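You operate a simulated robot arm through the tools that you are given. There is no shell and no other tool. Be economical: measure what you need, move in short steps, check, and stop when the job is done.

Carry out the task below with a simulated robot arm. There is one attempt and no reset: what you move stays moved.

TASK
Stand the charge flask from the upper shelf of the gas rack beside the green cloth. It goes on the side that lies toward x +0.0, y +1.0 (a direction in the base frame), with about 3 cm between them.

It is judged by the outcome, as a careful person would: the job done as asked, and still so three seconds after it is handed in. It fails if anything else is knocked over, pushed out of place, dropped, spilled or broken.

THE ROBOT
A 6-joint arm with a two-finger parallel gripper, fixed in place. Base frame: the origin is at the foot of the arm, x ahead of it, y to its left, z up. Lengths are in mm, angles in degrees, forces in N, time in s.
With the tool pointing down near the work surface it reaches from about 240 to 660 mm from the base axis. Its first joint turns from -66.0 to 66.0 degrees. Payload 2.9 kg.
Tool frame: the origin (TCP) lies between the finger pads and is the grasp point; the fingertips stand 30 mm ahead of it; z points along the fingers, y is the line along which they close. The gripper opens to 110 mm. The fingers are 20 mm wide and 10 mm thick; the gripper's body (48 by 112 mm) begins 55 mm behind the TCP.
Orientation is that of the tool frame in the base frame, as a unit quaternion [x, y, z, w]. With the fingers straight down and closing along the base's y, the tool's x points along the base's -x, its y along +y and its z along -z.

THE INTERFACE
- The arm moves only by the tool servo_tool. Its argument "plan" is a list of rows, each a list of 3 entries, a list of its own where there are three numbers: the shift along the base's x, y, z in cm, then the turn, a rotation vector about the base's x, y, z in degrees, then the gripper command, from -1 (shut) to 1 (fully open), values between in proportion. In form: [[[dx, dy, dz], [rx, ry, rz], gripper], ...]. A call has 1 to 8 rows; each row is the pose to reach, as a shift and turn from the pose commanded when the call began. A row lasts 0.2 s, in which the tool goes at most 50 mm and 8.6 degrees; a call with a longer step from one row to the next is refused whole, and so is a gripper value outside its range. A pose out of reach is approached as far as the arm can. The call stops where the force on the tool passes 40 N (or 10 N more than at its start, if that is more) or the arm is blocked; 0.2 s more then pass. The fingers move at their own pace (about 108 mm/s each) and stop on an object; they squeeze with about 32 N. The grip force told is the motor's: it shows also when the fingers shut on nothing. Time passes only in rows, and 0.2 s behind the last, so rows that repeat a pose let the fingers close. It gives the time, the measured TCP pose, the force on the tool (base axes), the opening and the grip force at its end, in the units of the frame above (readings bear some noise), and new pictures: "show" is both (left out), scene, wrist or none.
- Cameras (640 x 400 px; columns grow to the right, rows downward): "scene" is fixed at [63.7, 415.6, 1408.3]; the picture's right is [-0.89, -0.45, 0.00], its down [-0.15, 0.30, -0.94] and it looks along [0.43, -0.84, -0.33] (base axes); focal length 329 px, centre (320, 200). "wrist" rides on the gripper at [-36, 0, -57] in the tool frame; the picture's right is [0.00, -1.00, 0.00], its down [0.97, 0.00, -0.24] and it looks along [0.24, 0.00, 0.97] (tool axes); focal length 218 px, centre (320, 200).
- locate(camera, pixels): for up to 12 pixels [column, row] of the newest picture of that camera ("zoom" is the newest enlarged one), the place [x, y, z] in the base frame of the surface seen there, good to about 3 mm. No time passes.
- inspect(camera, box): a new picture of the part [left, top, right, bottom] of that camera's present view, enlarged. No time passes.
- close_job(): hands the job in; it is judged then, once.

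Work in short steps. Measure before you move; look again where a grasp or a placing could have gone wrong, and mend it. You have 60 turns and 120 pictures in all, the two below and enlarged ones among them. Open the gripper and draw the arm clear of the work before you hand the job in, unless the task says otherwise; then end with one line.

The tools are called after ">>>" as name(argument=value, ...) on one line, values as JSON. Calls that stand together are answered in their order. servo_tool: Moves the arm, as the interface text tells. Its arguments: {"type":"object","properties":{"plan":{"type":"array"},"show":{"type":"string","enum":["both","scene","wrist","none"]}},"required":["plan"]} The other tools are called the same way: locate (camera, pixels) gives the place of the surface under pixels of a picture; inspect (camera, box) takes an enlarged picture of a part of a camera's view; close_job () hands the job in.

At the start:

```text
t: 0.0
eef_pos: [295.9, -260.8, 1240.4]
tcp_rot: [0.0, 1.0, 0.0, 0.0]
wrist_force: [0.2, 0.2, -0.4]
gripper_width: 110.3
grasp_force: 0.0
```

scene: 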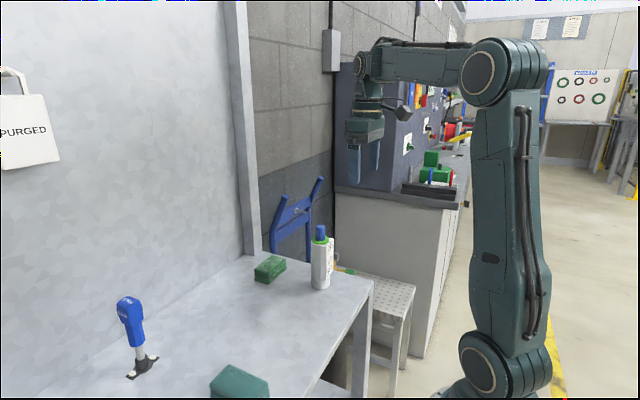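
wrist: 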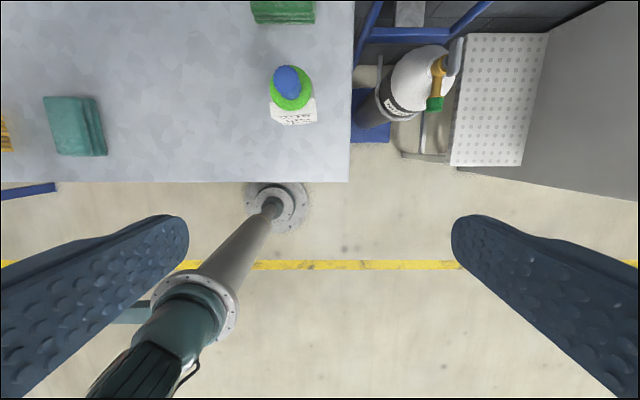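

The pictures show a white bottle at scene (321,258), a green block at (270,268) and a teal one at (240,383), but no rack yet. I enlarge both views to look for it.

>>> inspect(camera="scene", box=[100, 220, 400, 400])

>>> inspect(camera="wrist", box=[0, 0, 480, 200])

>>> locate(camera="wrist", pixels=[[287, 80], [283, 10], [75, 125], [5, 130], [200, 100], [345, 175], [345, 20], [420, 70], [500, 100], [295, 110]])

```text
2.13 times, centred on (250, 310) of scene
```

zoom: 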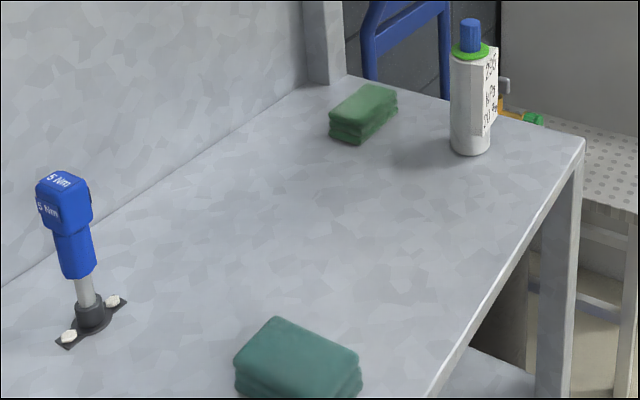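

```text
1.33 times, centred on (240, 100) of wrist
```

zoom: 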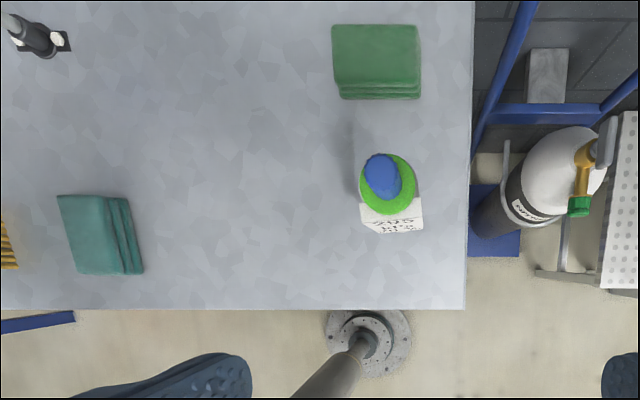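

```text
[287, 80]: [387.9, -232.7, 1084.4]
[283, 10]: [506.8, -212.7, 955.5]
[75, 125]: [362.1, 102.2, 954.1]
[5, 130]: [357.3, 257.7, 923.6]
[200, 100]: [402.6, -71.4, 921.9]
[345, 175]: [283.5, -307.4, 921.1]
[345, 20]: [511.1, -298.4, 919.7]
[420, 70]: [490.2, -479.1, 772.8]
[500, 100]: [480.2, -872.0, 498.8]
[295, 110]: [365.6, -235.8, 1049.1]
```

The yellow edge at wrist (5,130) suggests the rack is to the left (+y). I move the tool left at height and look, and measure the panel seen in the scene.

>>> servo_tool(plan=[[[0, 4, 0], [0, 0, 0], 1], [[0, 8, 0], [0, 0, 0], 1], [[0, 12, 0], [0, 0, 0], 1], [[0, 16, 0], [0, 0, 0], 1], [[0, 20, 0], [0, 0, 0], 1], [[0, 20, 0], [0, 0, 0], 1]])

>>> locate(camera="scene", pixels=[[30, 130], [150, 150], [235, 100], [130, 310], [240, 383]])

```text
t: 1.4
eef_pos: [294.1, -59.4, 1241.8]
tcp_rot: [0.0, 1.0, 0.0, 0.0]
wrist_force: [-0.3, 0.7, -0.7]
gripper_width: 110.2
grasp_force: 0.1
```

scene: 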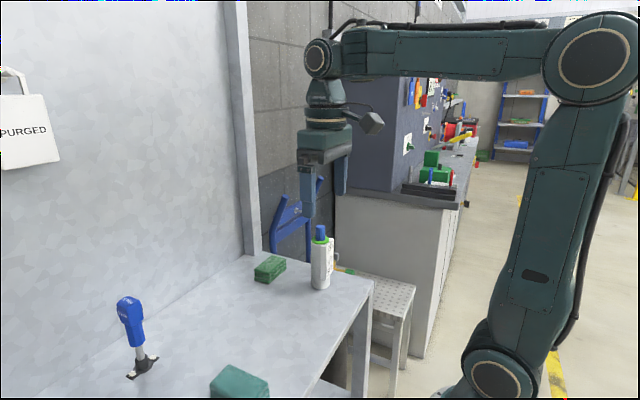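
wrist: 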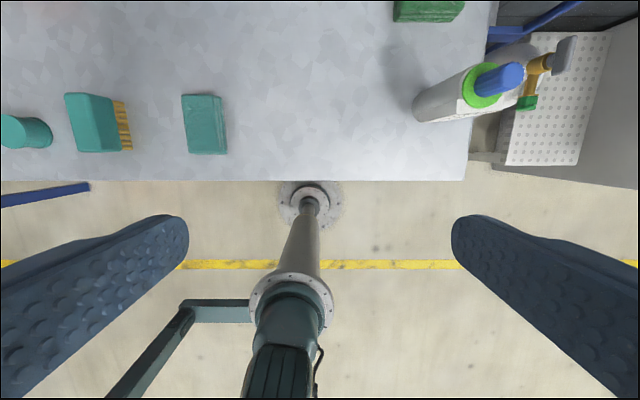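

```text
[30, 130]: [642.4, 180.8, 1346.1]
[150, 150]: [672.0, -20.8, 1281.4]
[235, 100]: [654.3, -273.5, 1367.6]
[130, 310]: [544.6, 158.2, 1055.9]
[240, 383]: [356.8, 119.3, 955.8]
```

No rack yet; there is a teal cylinder and brush at the left. I go further left, still at height.

>>> servo_tool(plan=[[[0, 4, 0], [0, 0, 0], 1], [[0, 8, 0], [0, 0, 0], 1], [[0, 12, 0], [0, 0, 0], 1], [[0, 16, 0], [0, 0, 0], 1], [[0, 20, 0], [0, 0, 0], 1], [[0, 20, 0], [0, 0, 0], 1]], show="wrist")

```text
t: 2.8
eef_pos: [295.8, 137.7, 1240.2]
tcp_rot: [0.0, 1.0, 0.001, 0.0]
wrist_force: [0.1, -0.1, -0.5]
gripper_width: 109.8
grasp_force: 0.0
```

wrist: 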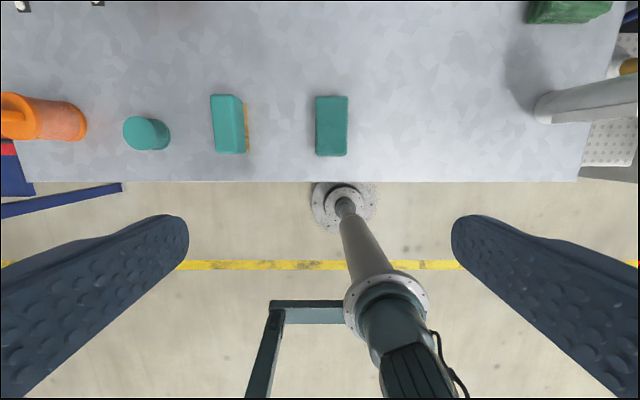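

The rack probably stands further back on the bench, so I tilt the tool forward to view it.

>>> servo_tool(plan=[[[0, 0, 0], [0, -8, 0], 1], [[0, 0, 0], [0, -16, 0], 1], [[0, 0, 0], [0, -24, 0], 1], [[0, 0, 0], [0, -32, 0], 1], [[0, 0, 0], [0, -40, 0], 1], [[0, 0, 0], [0, -48, 0], 1], [[0, 0, 0], [0, -56, 0], 1], [[0, 0, 0], [0, -56, 0], 1]])

```text
t: 4.6
eef_pos: [296.3, 139.2, 1241.2]
tcp_rot: [0.0, 0.883, 0.0, 0.47]
wrist_force: [0.1, -0.6, -0.5]
gripper_width: 109.8
grasp_force: 0.1
```

scene: 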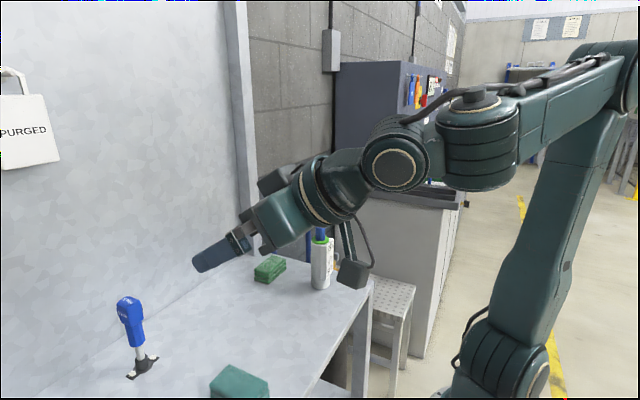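
wrist: 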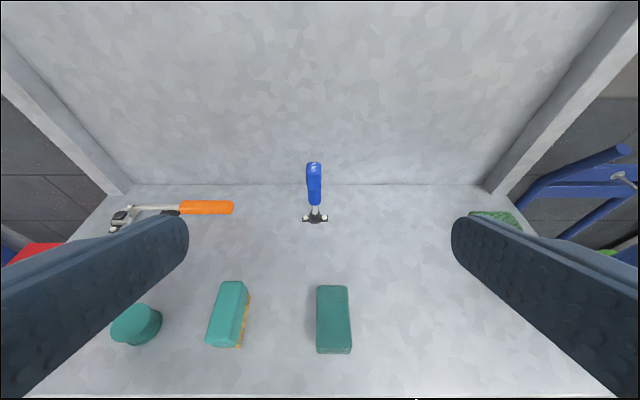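

No rack on the bench in front; at the left edge something red/blue shows at (20,250). I yaw the view left.

>>> servo_tool(plan=[[[0, 0, 0], [0, 0, 8], 1], [[0, 0, 0], [0, 0, 16], 1], [[0, 0, 0], [0, 0, 24], 1], [[0, 0, 0], [0, 0, 32], 1], [[0, 0, 0], [0, 0, 40], 1], [[0, 0, 0], [0, 0, 48], 1], [[0, 0, 0], [0, 0, 56], 1], [[0, 0, 0], [0, 0, 56], 1]], show="wrist")

```text
t: 6.4
eef_pos: [295.0, 138.8, 1240.3]
tcp_rot: [-0.415, 0.779, 0.22, 0.415]
wrist_force: [-0.2, -0.1, 0.0]
gripper_width: 110.3
grasp_force: 0.1
```

wrist: 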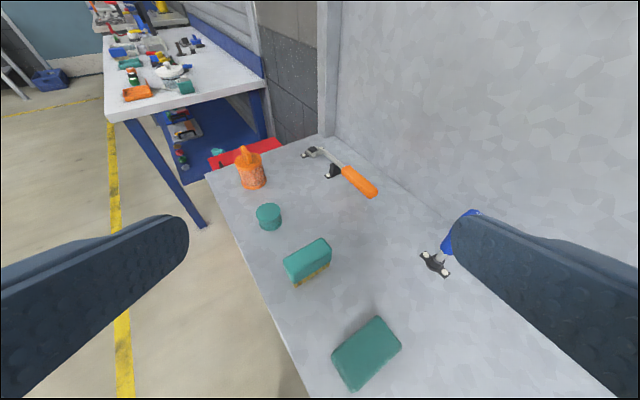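

Only the bench and a distant second bench here. I'll look right as well; first enlarge the bottle's label in the scene.

>>> inspect(camera="scene", box=[290, 210, 370, 300])

>>> servo_tool(plan=[[[0, -4, 0], [0, 0, -8], 1], [[0, -8, 0], [0, 0, -16], 1], [[0, -12, 0], [0, 0, -24], 1], [[0, -16, 0], [0, 0, -32], 1], [[0, -20, 0], [0, 0, -40], 1], [[0, -24, 0], [0, 0, -48], 1], [[0, -28, 0], [0, 0, -56], 1], [[0, -28, 0], [0, 0, -64], 1]], show="none")

>>> servo_tool(plan=[[[0, 0, 0], [0, 0, -8], 1], [[0, 0, 0], [0, 0, -16], 1], [[0, 0, 0], [0, 0, -24], 1], [[0, 0, 0], [0, 0, -32], 1], [[0, 0, 0], [0, 0, -40], 1], [[0, 0, 0], [0, 0, -48], 1], [[0, 0, 0], [0, 0, -48], 1]])

```text
4.44 times, centred on (330, 255) of scene
```

zoom: 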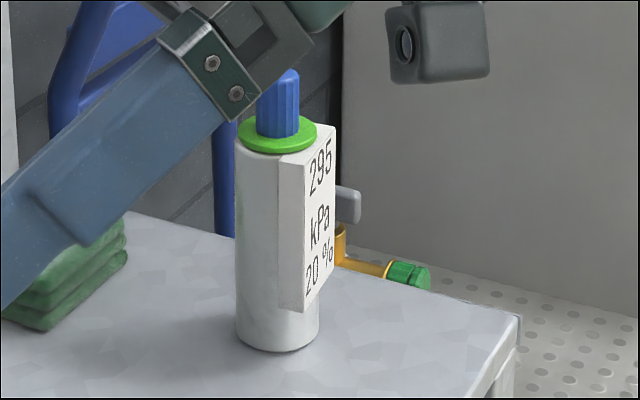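

```text
t: 8.2
eef_pos: [296.2, -144.9, 1240.5]
tcp_rot: [0.063, 0.88, -0.033, 0.469]
wrist_force: [-0.2, 0.2, 0.0]
gripper_width: 110.3
grasp_force: 0.0
```

```text
t: 9.8
eef_pos: [296.1, -139.4, 1240.0]
tcp_rot: [0.416, 0.779, -0.221, 0.414]
wrist_force: [-0.3, 0.7, -0.3]
gripper_width: 109.9
grasp_force: 0.1
```

scene: 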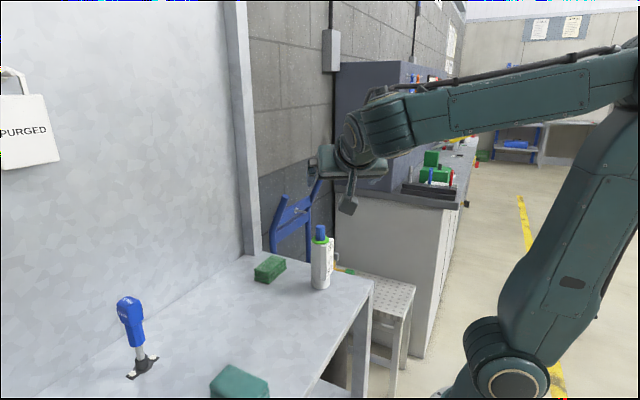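
wrist: 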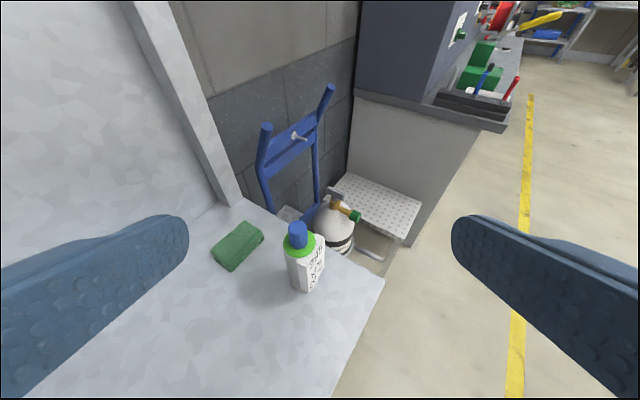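

The 295 kPa bottle is the only flask on the upper shelf, and the green (not teal) cloth is beside it. I measure both in this wrist view, enlarged.

>>> inspect(camera="wrist", box=[190, 200, 390, 325])

```text
3.20 times, centred on (290, 262) of wrist
```

zoom: 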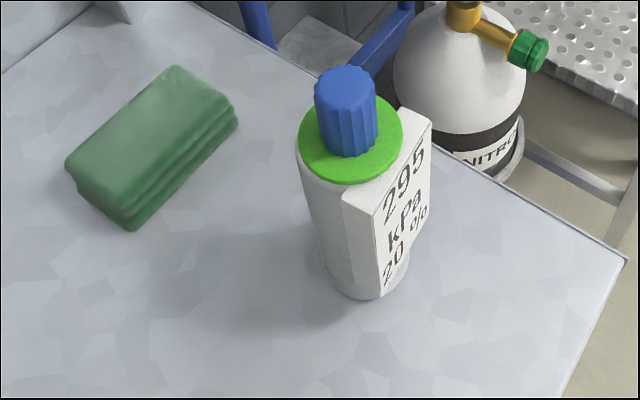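

>>> locate(camera="zoom", pixels=[[72, 165], [125, 212], [230, 105], [172, 72], [75, 185], [130, 228], [345, 80], [320, 168], [312, 190], [362, 295], [385, 200], [425, 120]])

>>> locate(camera="scene", pixels=[[320, 230], [313, 245], [314, 262], [322, 262], [313, 284], [322, 287], [331, 250], [256, 267], [270, 259], [286, 261], [266, 280], [257, 277]])

```text
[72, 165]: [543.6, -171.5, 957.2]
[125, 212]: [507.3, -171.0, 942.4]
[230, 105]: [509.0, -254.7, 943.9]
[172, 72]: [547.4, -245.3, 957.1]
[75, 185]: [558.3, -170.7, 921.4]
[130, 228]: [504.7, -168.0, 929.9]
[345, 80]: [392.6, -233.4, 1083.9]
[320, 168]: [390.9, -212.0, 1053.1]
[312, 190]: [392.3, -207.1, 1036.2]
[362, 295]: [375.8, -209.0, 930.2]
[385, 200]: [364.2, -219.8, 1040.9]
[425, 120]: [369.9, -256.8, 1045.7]
```

```text
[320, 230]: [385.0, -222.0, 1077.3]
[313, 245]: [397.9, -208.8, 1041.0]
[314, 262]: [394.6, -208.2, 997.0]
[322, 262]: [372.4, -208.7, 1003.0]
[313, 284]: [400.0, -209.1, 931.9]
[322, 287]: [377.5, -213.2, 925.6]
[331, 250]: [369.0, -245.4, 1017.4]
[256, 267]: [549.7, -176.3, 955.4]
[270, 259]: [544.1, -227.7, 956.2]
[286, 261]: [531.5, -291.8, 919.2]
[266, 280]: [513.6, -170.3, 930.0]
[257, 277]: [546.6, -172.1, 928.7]
```

Flask: axis near (388,-232), top 1084, radius about 25, label card on its -x face. Cloth: +y edge at y≈-169, x from 505 to 552. I undo yaw and tilt at height, then move above the flask.

>>> servo_tool(plan=[[[0, 0, 0], [0, 0, 8], 1], [[0, 0, 0], [0, 0, 16], 1], [[0, 0, 0], [0, 0, 24], 1], [[0, 0, 0], [0, 0, 32], 1], [[0, 0, 0], [0, 0, 40], 1], [[0, 0, 0], [0, 0, 48], 1], [[0, 0, 0], [0, 0, 56], 1], [[0, 0, 0], [0, 0, 56], 1]], show="none")

>>> servo_tool(plan=[[[0, 0, 0], [0, 8, 0], 1], [[0, 0, 0], [0, 16, 0], 1], [[1, -1, 0], [0, 24, 0], 1], [[3, -3, 0], [0, 32, 0], 1], [[5, -5, 0], [0, 40, 0], 1], [[7, -7, 0], [0, 48, 0], 1], [[9.2, -9, 0], [0, 56, 0], 1], [[9.2, -9.2, 0], [0, 56, 0], 1]])

```text
t: 11.6
eef_pos: [296.4, -141.6, 1241.9]
tcp_rot: [-0.001, 0.883, 0.0, 0.469]
wrist_force: [-0.9, 0.3, -0.3]
gripper_width: 110.0
grasp_force: 0.2
```

```text
t: 13.4
eef_pos: [383.5, -232.7, 1239.4]
tcp_rot: [0.0, 1.0, -0.004, 0.004]
wrist_force: [1.0, -0.7, 0.5]
gripper_width: 110.0
grasp_force: 0.1
out of reach, approached as far as the arm can: row 7, 8
```

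scene: 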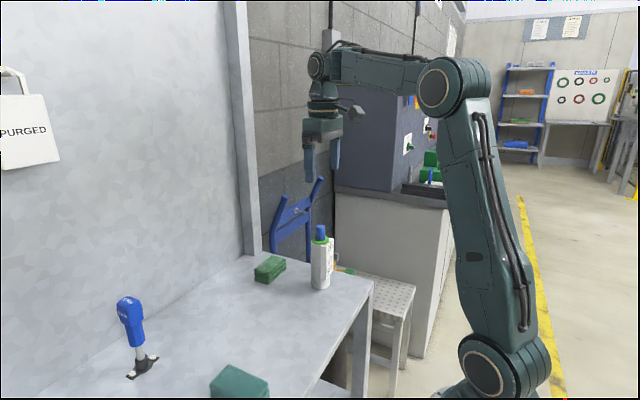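
wrist: 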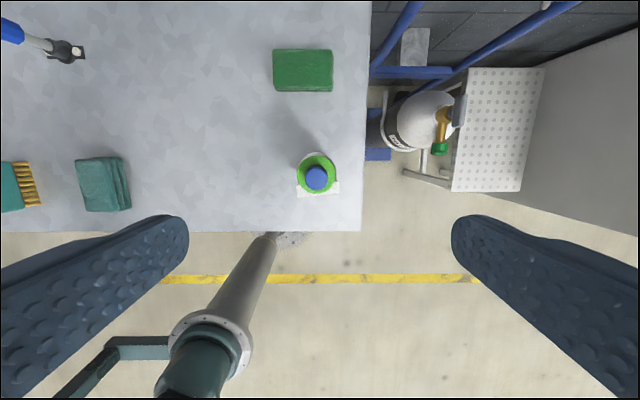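

The flask sits between the fingers. I measure it from above (cap at (316,178), collar, cloth edges), and descend to z≈1140.

>>> locate(camera="wrist", pixels=[[316, 178], [301, 172], [332, 172], [316, 157], [305, 192], [300, 190], [338, 188], [276, 70], [276, 87], [330, 87], [332, 60], [280, 53]])

>>> servo_tool(plan=[[[0, 0, -3], [0, 0, 0], 1], [[0, 0, -6], [0, 0, 0], 1], [[0, 0, -9], [0, 0, 0], 1], [[0, 0, -10], [0, 0, 0], 1], [[0, 0, -10], [0, 0, 0], 1]], show="wrist")

```text
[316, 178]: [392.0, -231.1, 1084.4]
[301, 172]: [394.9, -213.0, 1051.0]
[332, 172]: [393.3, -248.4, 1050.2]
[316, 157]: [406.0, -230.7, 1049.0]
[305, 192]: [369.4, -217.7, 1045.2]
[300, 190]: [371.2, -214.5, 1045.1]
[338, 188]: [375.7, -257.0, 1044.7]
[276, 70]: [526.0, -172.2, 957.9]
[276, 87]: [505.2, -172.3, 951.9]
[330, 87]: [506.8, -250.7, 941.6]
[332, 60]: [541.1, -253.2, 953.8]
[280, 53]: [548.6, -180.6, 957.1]
```

```text
t: 14.6
eef_pos: [385.2, -232.2, 1141.0]
tcp_rot: [0.0, 1.0, 0.0, 0.001]
wrist_force: [0.1, 0.2, 0.4]
gripper_width: 110.3
grasp_force: 0.0
```

wrist: 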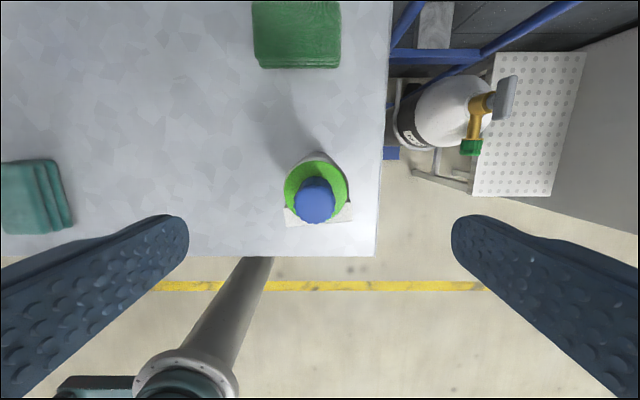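

Flask centred on about (388,-231). I check the card's extent against the right finger before descending.

>>> inspect(camera="wrist", box=[260, 140, 380, 240])

```text
4.00 times, centred on (320, 190) of wrist
```

zoom: 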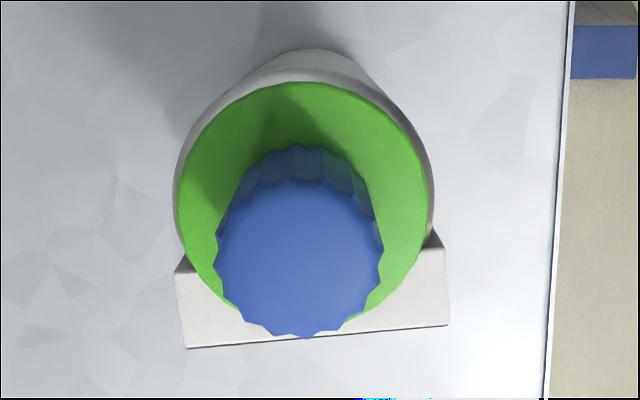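

>>> locate(camera="zoom", pixels=[[300, 240], [184, 190], [428, 190], [310, 88], [180, 272], [188, 343], [446, 320], [442, 252], [177, 190], [432, 190], [375, 300], [220, 285]])

```text
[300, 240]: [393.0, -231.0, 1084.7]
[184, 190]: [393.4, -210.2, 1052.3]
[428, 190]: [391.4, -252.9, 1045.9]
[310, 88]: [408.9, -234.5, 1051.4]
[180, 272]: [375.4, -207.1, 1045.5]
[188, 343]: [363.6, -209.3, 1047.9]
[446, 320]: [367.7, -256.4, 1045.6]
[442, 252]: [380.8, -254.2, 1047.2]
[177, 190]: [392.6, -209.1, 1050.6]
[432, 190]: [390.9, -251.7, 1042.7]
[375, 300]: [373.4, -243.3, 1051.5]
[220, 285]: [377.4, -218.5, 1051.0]
```

The card spans y -209…-256, x 364…380, skewed about 5°. I turn the tool 5° with it, set x to 393 so the fingers pass behind the card, and descend to z≈1038, which leaves 9 mm between cap and gripper body.

>>> servo_tool(plan=[[[0.4, 0, -1], [0, 0, 2.5], 1], [[0.8, 0.05, -2], [0, 0, 5], 1], [[0.8, 0.05, -4], [0, 0, 5], 1], [[0.8, 0.05, -6], [0, 0, 5], 1], [[0.8, 0.05, -8], [0, 0, 5], 1], [[0.8, 0.05, -9.5], [0, 0, 5], 1], [[0.8, 0.05, -10.2], [0, 0, 5], 1], [[0.8, 0.05, -10.2], [0, 0, 5], 1]])

```text
t: 16.4
eef_pos: [393.8, -235.4, 1036.2]
tcp_rot: [-0.044, 0.999, 0.0, 0.0]
wrist_force: [-0.7, -0.7, -0.7]
gripper_width: 110.1
grasp_force: 0.0
```

scene: 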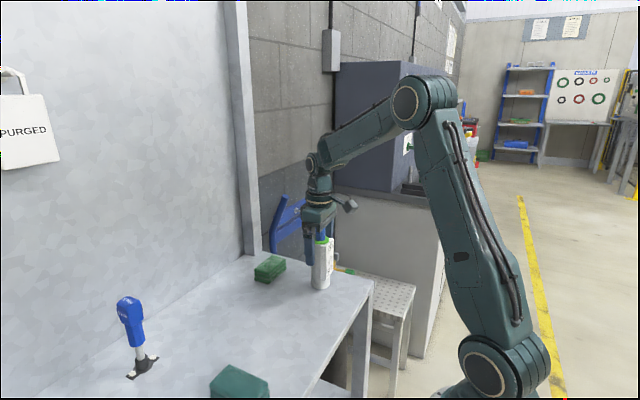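
wrist: 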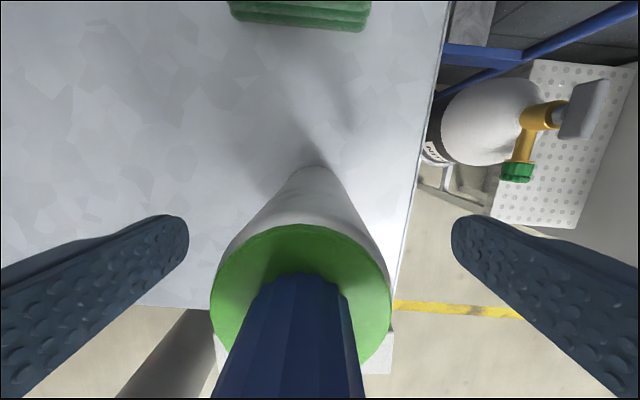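

The flask is seen about 4 mm toward +y of centre (collar centre col ~300). I shift +4 mm in y, close part way to ~62 mm, and look.

>>> servo_tool(plan=[[[0, 0.4, 0], [0, 0, 0], 1], [[0, 0.4, 0], [0, 0, 0], 0.13], [[0, 0.4, 0], [0, 0, 0], 0.13]])

```text
t: 17.2
eef_pos: [392.8, -229.6, 1038.2]
tcp_rot: [-0.043, 0.999, -0.001, 0.0]
wrist_force: [-1.1, 0.2, 0.3]
gripper_width: 62.3
grasp_force: 0.0
```

scene: 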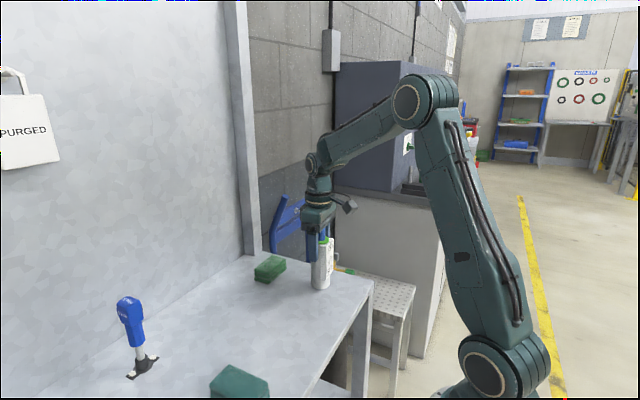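
wrist: 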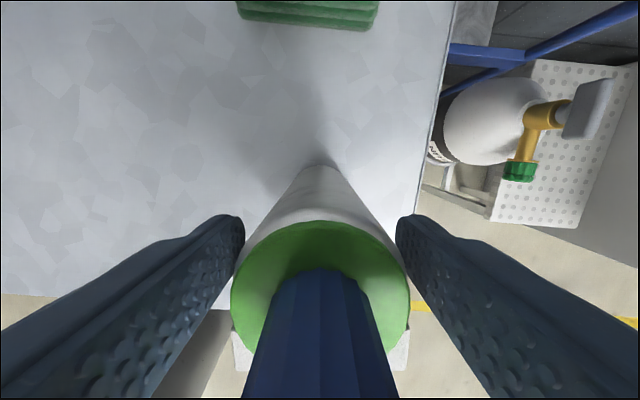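

Well centred now. I close on the body.

>>> servo_tool(plan=[[[0, 0, 0], [0, 0, 0], -0.1], [[0, 0, 0], [0, 0, 0], -0.4], [[0, 0, 0], [0, 0, 0], -1], [[0, 0, 0], [0, 0, 0], -1]], show="wrist")

```text
t: 18.2
eef_pos: [392.3, -229.5, 1037.1]
tcp_rot: [-0.043, 0.999, 0.0, 0.0]
wrist_force: [-0.2, -0.4, 0.8]
gripper_width: 47.5
grasp_force: 32.5
```

wrist: 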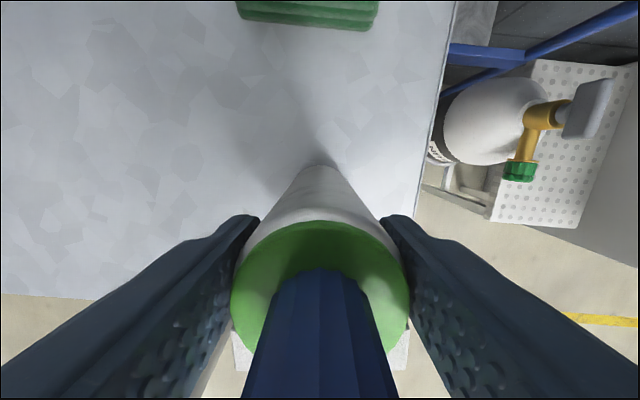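

Gripped at 47.5 mm with 32 N. I lift 5 cm slowly and check.

>>> servo_tool(plan=[[[0, 0, 0.5], [0, 0, 0], -1], [[0, 0, 1.5], [0, 0, 0], -1], [[0, 0, 3], [0, 0, 0], -1], [[0, 0, 4.5], [0, 0, 0], -1], [[0, 0, 5], [0, 0, 0], -1], [[0, 0, 5], [0, 0, 0], -1]])

```text
t: 19.6
eef_pos: [392.1, -227.8, 1088.7]
tcp_rot: [-0.043, 0.999, 0.0, 0.0]
wrist_force: [0.1, 0.0, -4.0]
gripper_width: 47.5
grasp_force: 32.3
```

scene: 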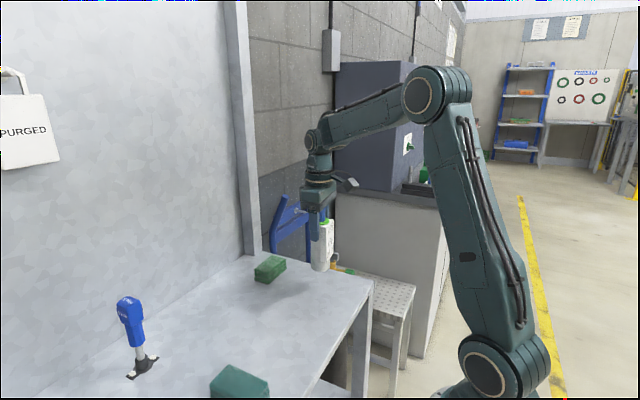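
wrist: 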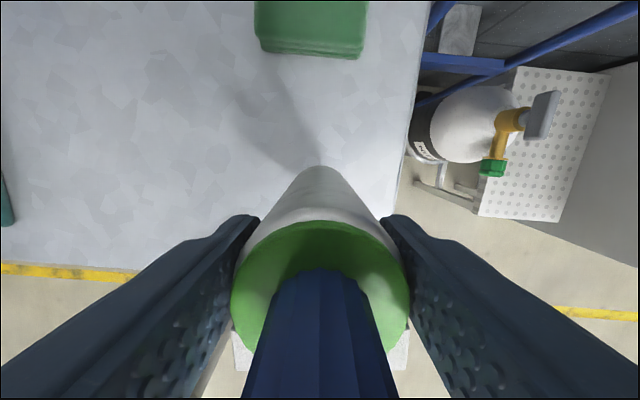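

Flask is held upright (4 N). I carry it +11.5 cm in y first, then +13.8 cm in x, to flask centre ≈ (528,-115).

>>> servo_tool(plan=[[[0, 3, 0], [0, 0, 0], -1], [[0, 6.5, 0], [0, 0, 0], -1], [[1, 10, 0], [0, 0, 0], -1], [[4, 11.5, 0], [0, 0, 0], -1], [[7.5, 11.5, 0], [0, 0, 0], -1], [[11, 11.5, 0], [0, 0, 0], -1], [[13.8, 11.5, 0], [0, 0, 0], -1], [[13.8, 11.5, 0], [0, 0, 0], -1]])

```text
t: 21.4
eef_pos: [529.7, -112.5, 1088.7]
tcp_rot: [-0.044, 0.999, 0.0, -0.001]
wrist_force: [0.2, 0.4, -4.9]
gripper_width: 47.3
grasp_force: 31.4
```

scene: 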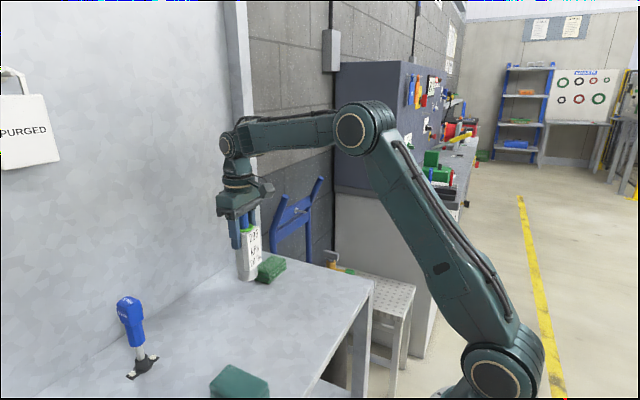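
wrist: 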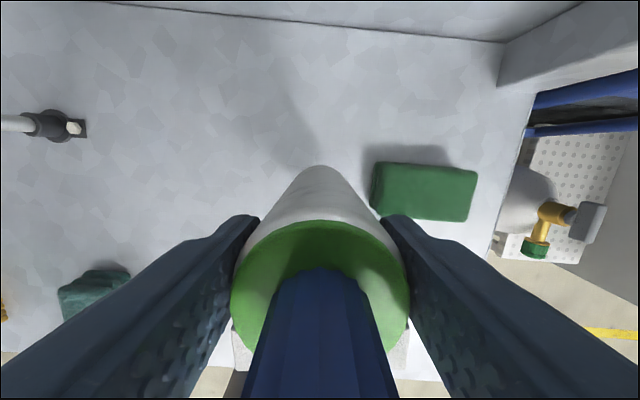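

I check the cloth's near edge and flask body position from both views before lowering.

>>> locate(camera="wrist", pixels=[[376, 175], [377, 190], [380, 205], [383, 211], [371, 200], [475, 185], [320, 230]])

>>> locate(camera="scene", pixels=[[246, 277], [239, 265], [245, 265], [245, 245], [265, 280], [262, 265]])

```text
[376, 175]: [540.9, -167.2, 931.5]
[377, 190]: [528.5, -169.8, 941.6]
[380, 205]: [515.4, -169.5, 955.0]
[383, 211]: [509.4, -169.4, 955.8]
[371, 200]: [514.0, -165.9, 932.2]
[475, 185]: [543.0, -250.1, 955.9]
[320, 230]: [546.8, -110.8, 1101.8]
```

```text
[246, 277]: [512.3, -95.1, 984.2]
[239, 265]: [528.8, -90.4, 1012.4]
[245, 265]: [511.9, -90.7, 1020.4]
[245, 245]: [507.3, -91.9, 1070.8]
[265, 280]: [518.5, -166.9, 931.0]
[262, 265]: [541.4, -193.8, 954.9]
```

Gap is about 28 mm now; I shift +2 mm in y and lower 5 cm slowly, still gripping.

>>> servo_tool(plan=[[[0, 0.2, -1.5], [0, 0, 0], -1], [[0, 0.2, -3], [0, 0, 0], -1], [[0, 0.2, -4], [0, 0, 0], -1], [[0, 0.2, -4.5], [0, 0, 0], -1], [[0, 0.2, -4.8], [0, 0, 0], -1], [[0, 0.2, -5], [0, 0, 0], -1], [[0, 0.2, -5], [0, 0, 0], -1]])

```text
t: 23.0
eef_pos: [531.0, -111.3, 1038.0]
tcp_rot: [-0.044, 0.999, 0.0, -0.001]
wrist_force: [0.1, -0.4, -3.6]
gripper_width: 47.2
grasp_force: 32.2
```

scene: 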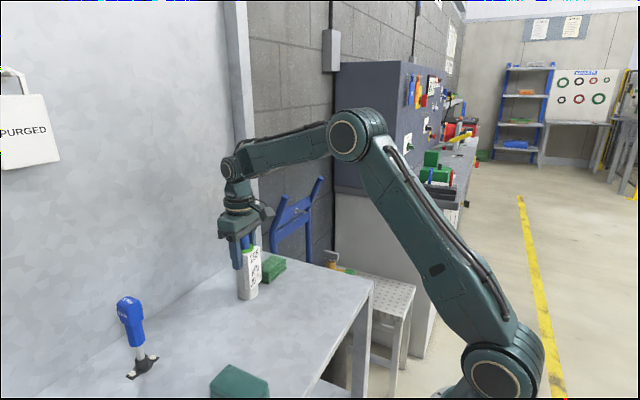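
wrist: 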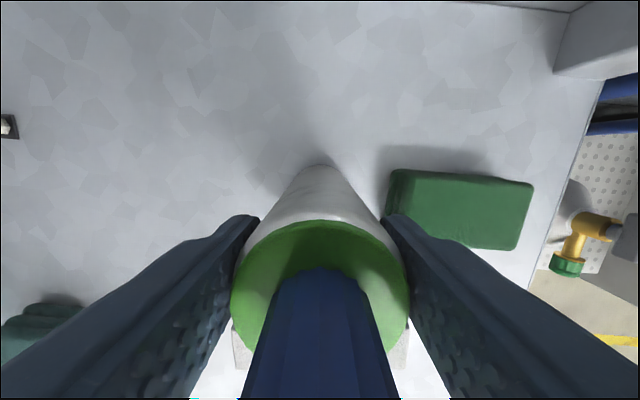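

Force still reads ~4 N of weight, so it isn't resting yet. I lower in 1 mm steps and watch the force.

>>> servo_tool(plan=[[[0, 0, -0.1], [0, 0, 0], -1], [[0, 0, -0.1], [0, 0, 0], -1]], show="none")

>>> servo_tool(plan=[[[0, 0, -0.1], [0, 0, 0], -1], [[0, 0, -0.1], [0, 0, 0], -1]], show="none")

```text
t: 23.6
eef_pos: [529.9, -111.9, 1037.4]
tcp_rot: [-0.043, 0.999, 0.0, 0.001]
wrist_force: [-0.6, 2.6, 9.1]
gripper_width: 47.4
grasp_force: 32.3
```

```text
t: 24.2
eef_pos: [529.7, -111.7, 1038.2]
tcp_rot: [-0.045, 0.999, -0.001, 0.001]
wrist_force: [-1.8, 4.2, 25.5]
gripper_width: 47.6
grasp_force: 31.9
```

Contact made; pressing slightly too hard. I back up 1.3 mm and open gradually to about 75 mm.

>>> servo_tool(plan=[[[0, 0, 0.13], [0, 0, 0], -1], [[0, 0, 0.13], [0, 0, 0], -0.1], [[0, 0, 0.13], [0, 0, 0], 0], [[0, 0, 0.13], [0, 0, 0], 0.2], [[0, 0, 0.13], [0, 0, 0], 0.4], [[0, 0, 0.13], [0, 0, 0], 0.4]])

```text
t: 25.6
eef_pos: [530.1, -112.5, 1036.4]
tcp_rot: [-0.043, 0.999, 0.001, 0.0]
wrist_force: [0.1, -0.6, -0.5]
gripper_width: 77.2
grasp_force: 0.0
```

scene: 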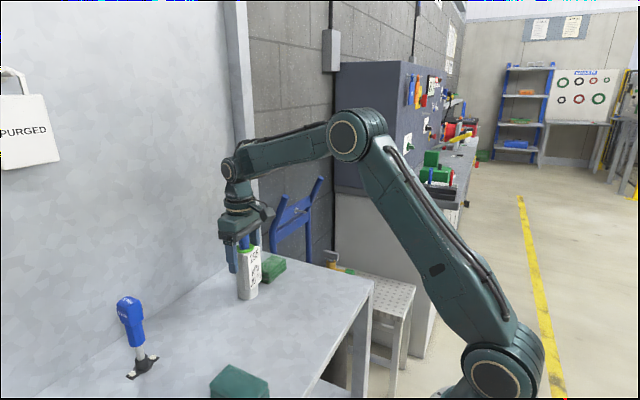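
wrist: 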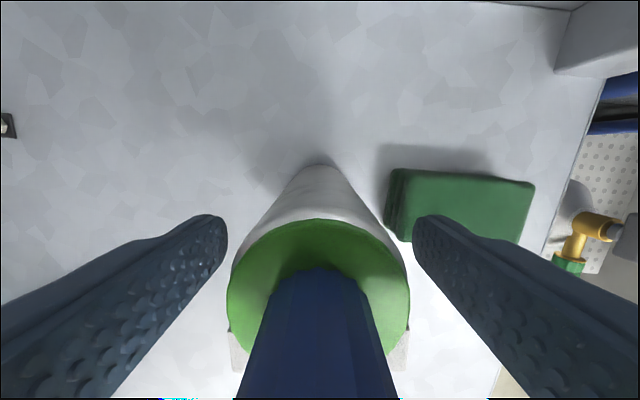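

Released and standing. I raise straight up 10 cm, then draw back.

>>> servo_tool(plan=[[[0, 0, 1.5], [0, 0, 0], 0.4], [[0, 0, 4], [0, 0, 0], 0.4], [[0, 0, 7], [0, 0, 0], 0.4], [[0, 0, 9], [0, 0, 0], 0.4], [[-4, 0, 10], [0, 0, 0], 0.4], [[-8, 0, 11], [0, 0, 0], 0.4], [[-12, 0, 12], [0, 0, 0], 0.4], [[-16, 0, 13], [0, 0, 0], 0.4]])

```text
t: 27.4
eef_pos: [370.3, -111.7, 1166.1]
tcp_rot: [-0.044, 0.999, 0.0, 0.0]
wrist_force: [0.0, -1.2, -1.3]
gripper_width: 76.9
grasp_force: 0.0
```

scene: 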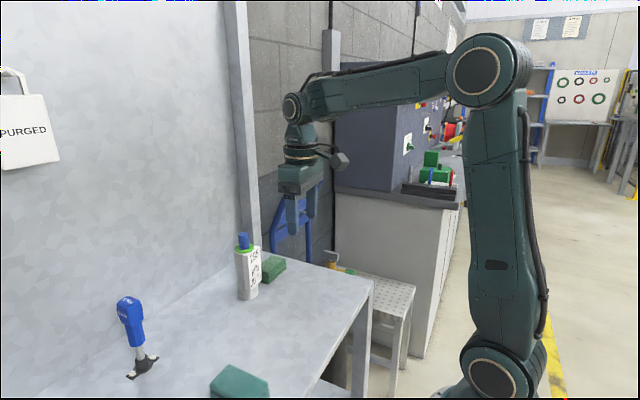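
wrist: 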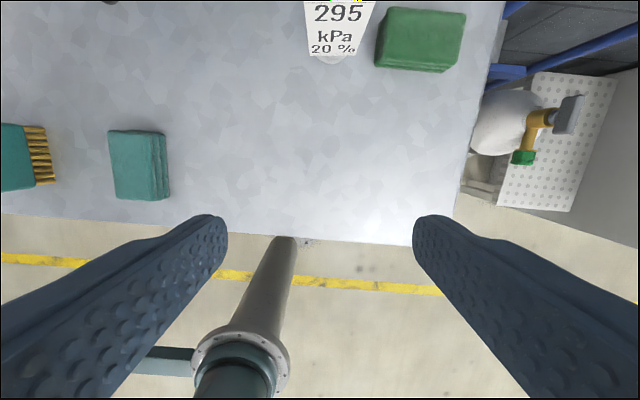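

The arm is clear. I verify the gap and that the flask is upright.

>>> inspect(camera="scene", box=[210, 220, 310, 310])

>>> locate(camera="scene", pixels=[[243, 237], [238, 255], [238, 292], [248, 296], [250, 265], [263, 280], [264, 270]])

>>> locate(camera="wrist", pixels=[[377, 60], [381, 40], [332, 63], [375, 12], [310, 50], [360, 50]])

```text
4.44 times, centred on (260, 265) of scene
```

zoom: 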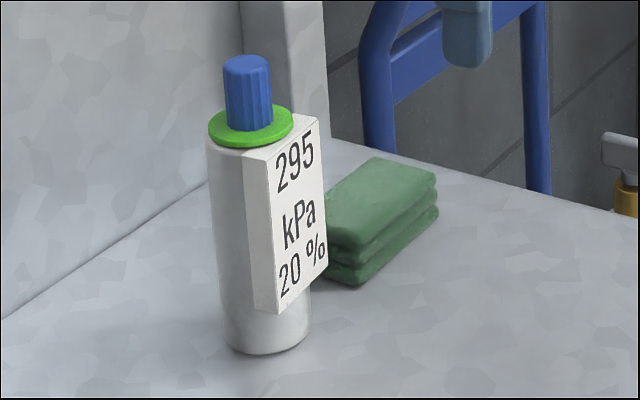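

```text
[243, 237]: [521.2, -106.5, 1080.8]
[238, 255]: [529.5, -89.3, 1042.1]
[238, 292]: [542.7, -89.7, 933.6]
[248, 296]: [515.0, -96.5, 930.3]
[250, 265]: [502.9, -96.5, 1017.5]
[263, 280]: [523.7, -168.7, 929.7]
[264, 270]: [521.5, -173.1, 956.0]
```

```text
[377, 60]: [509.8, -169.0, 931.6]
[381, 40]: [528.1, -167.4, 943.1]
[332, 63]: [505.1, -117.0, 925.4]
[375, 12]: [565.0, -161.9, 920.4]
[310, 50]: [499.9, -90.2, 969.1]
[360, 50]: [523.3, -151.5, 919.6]
```

The flask stands upright at y≈-113, with its near edge at about -137 and the cloth edge at about -168. The gap is about 3 cm, nothing else has moved, and the gripper is open and clear, so I hand it in.

>>> close_job()

```text
The job is handed in.
```

The charge flask now stands upright about 3 cm from the green cloth, on its +y side. The job is handed in with the gripper open and the arm clear; I took the bench top to be the rack's upper shelf, since I saw no separate gas rack.
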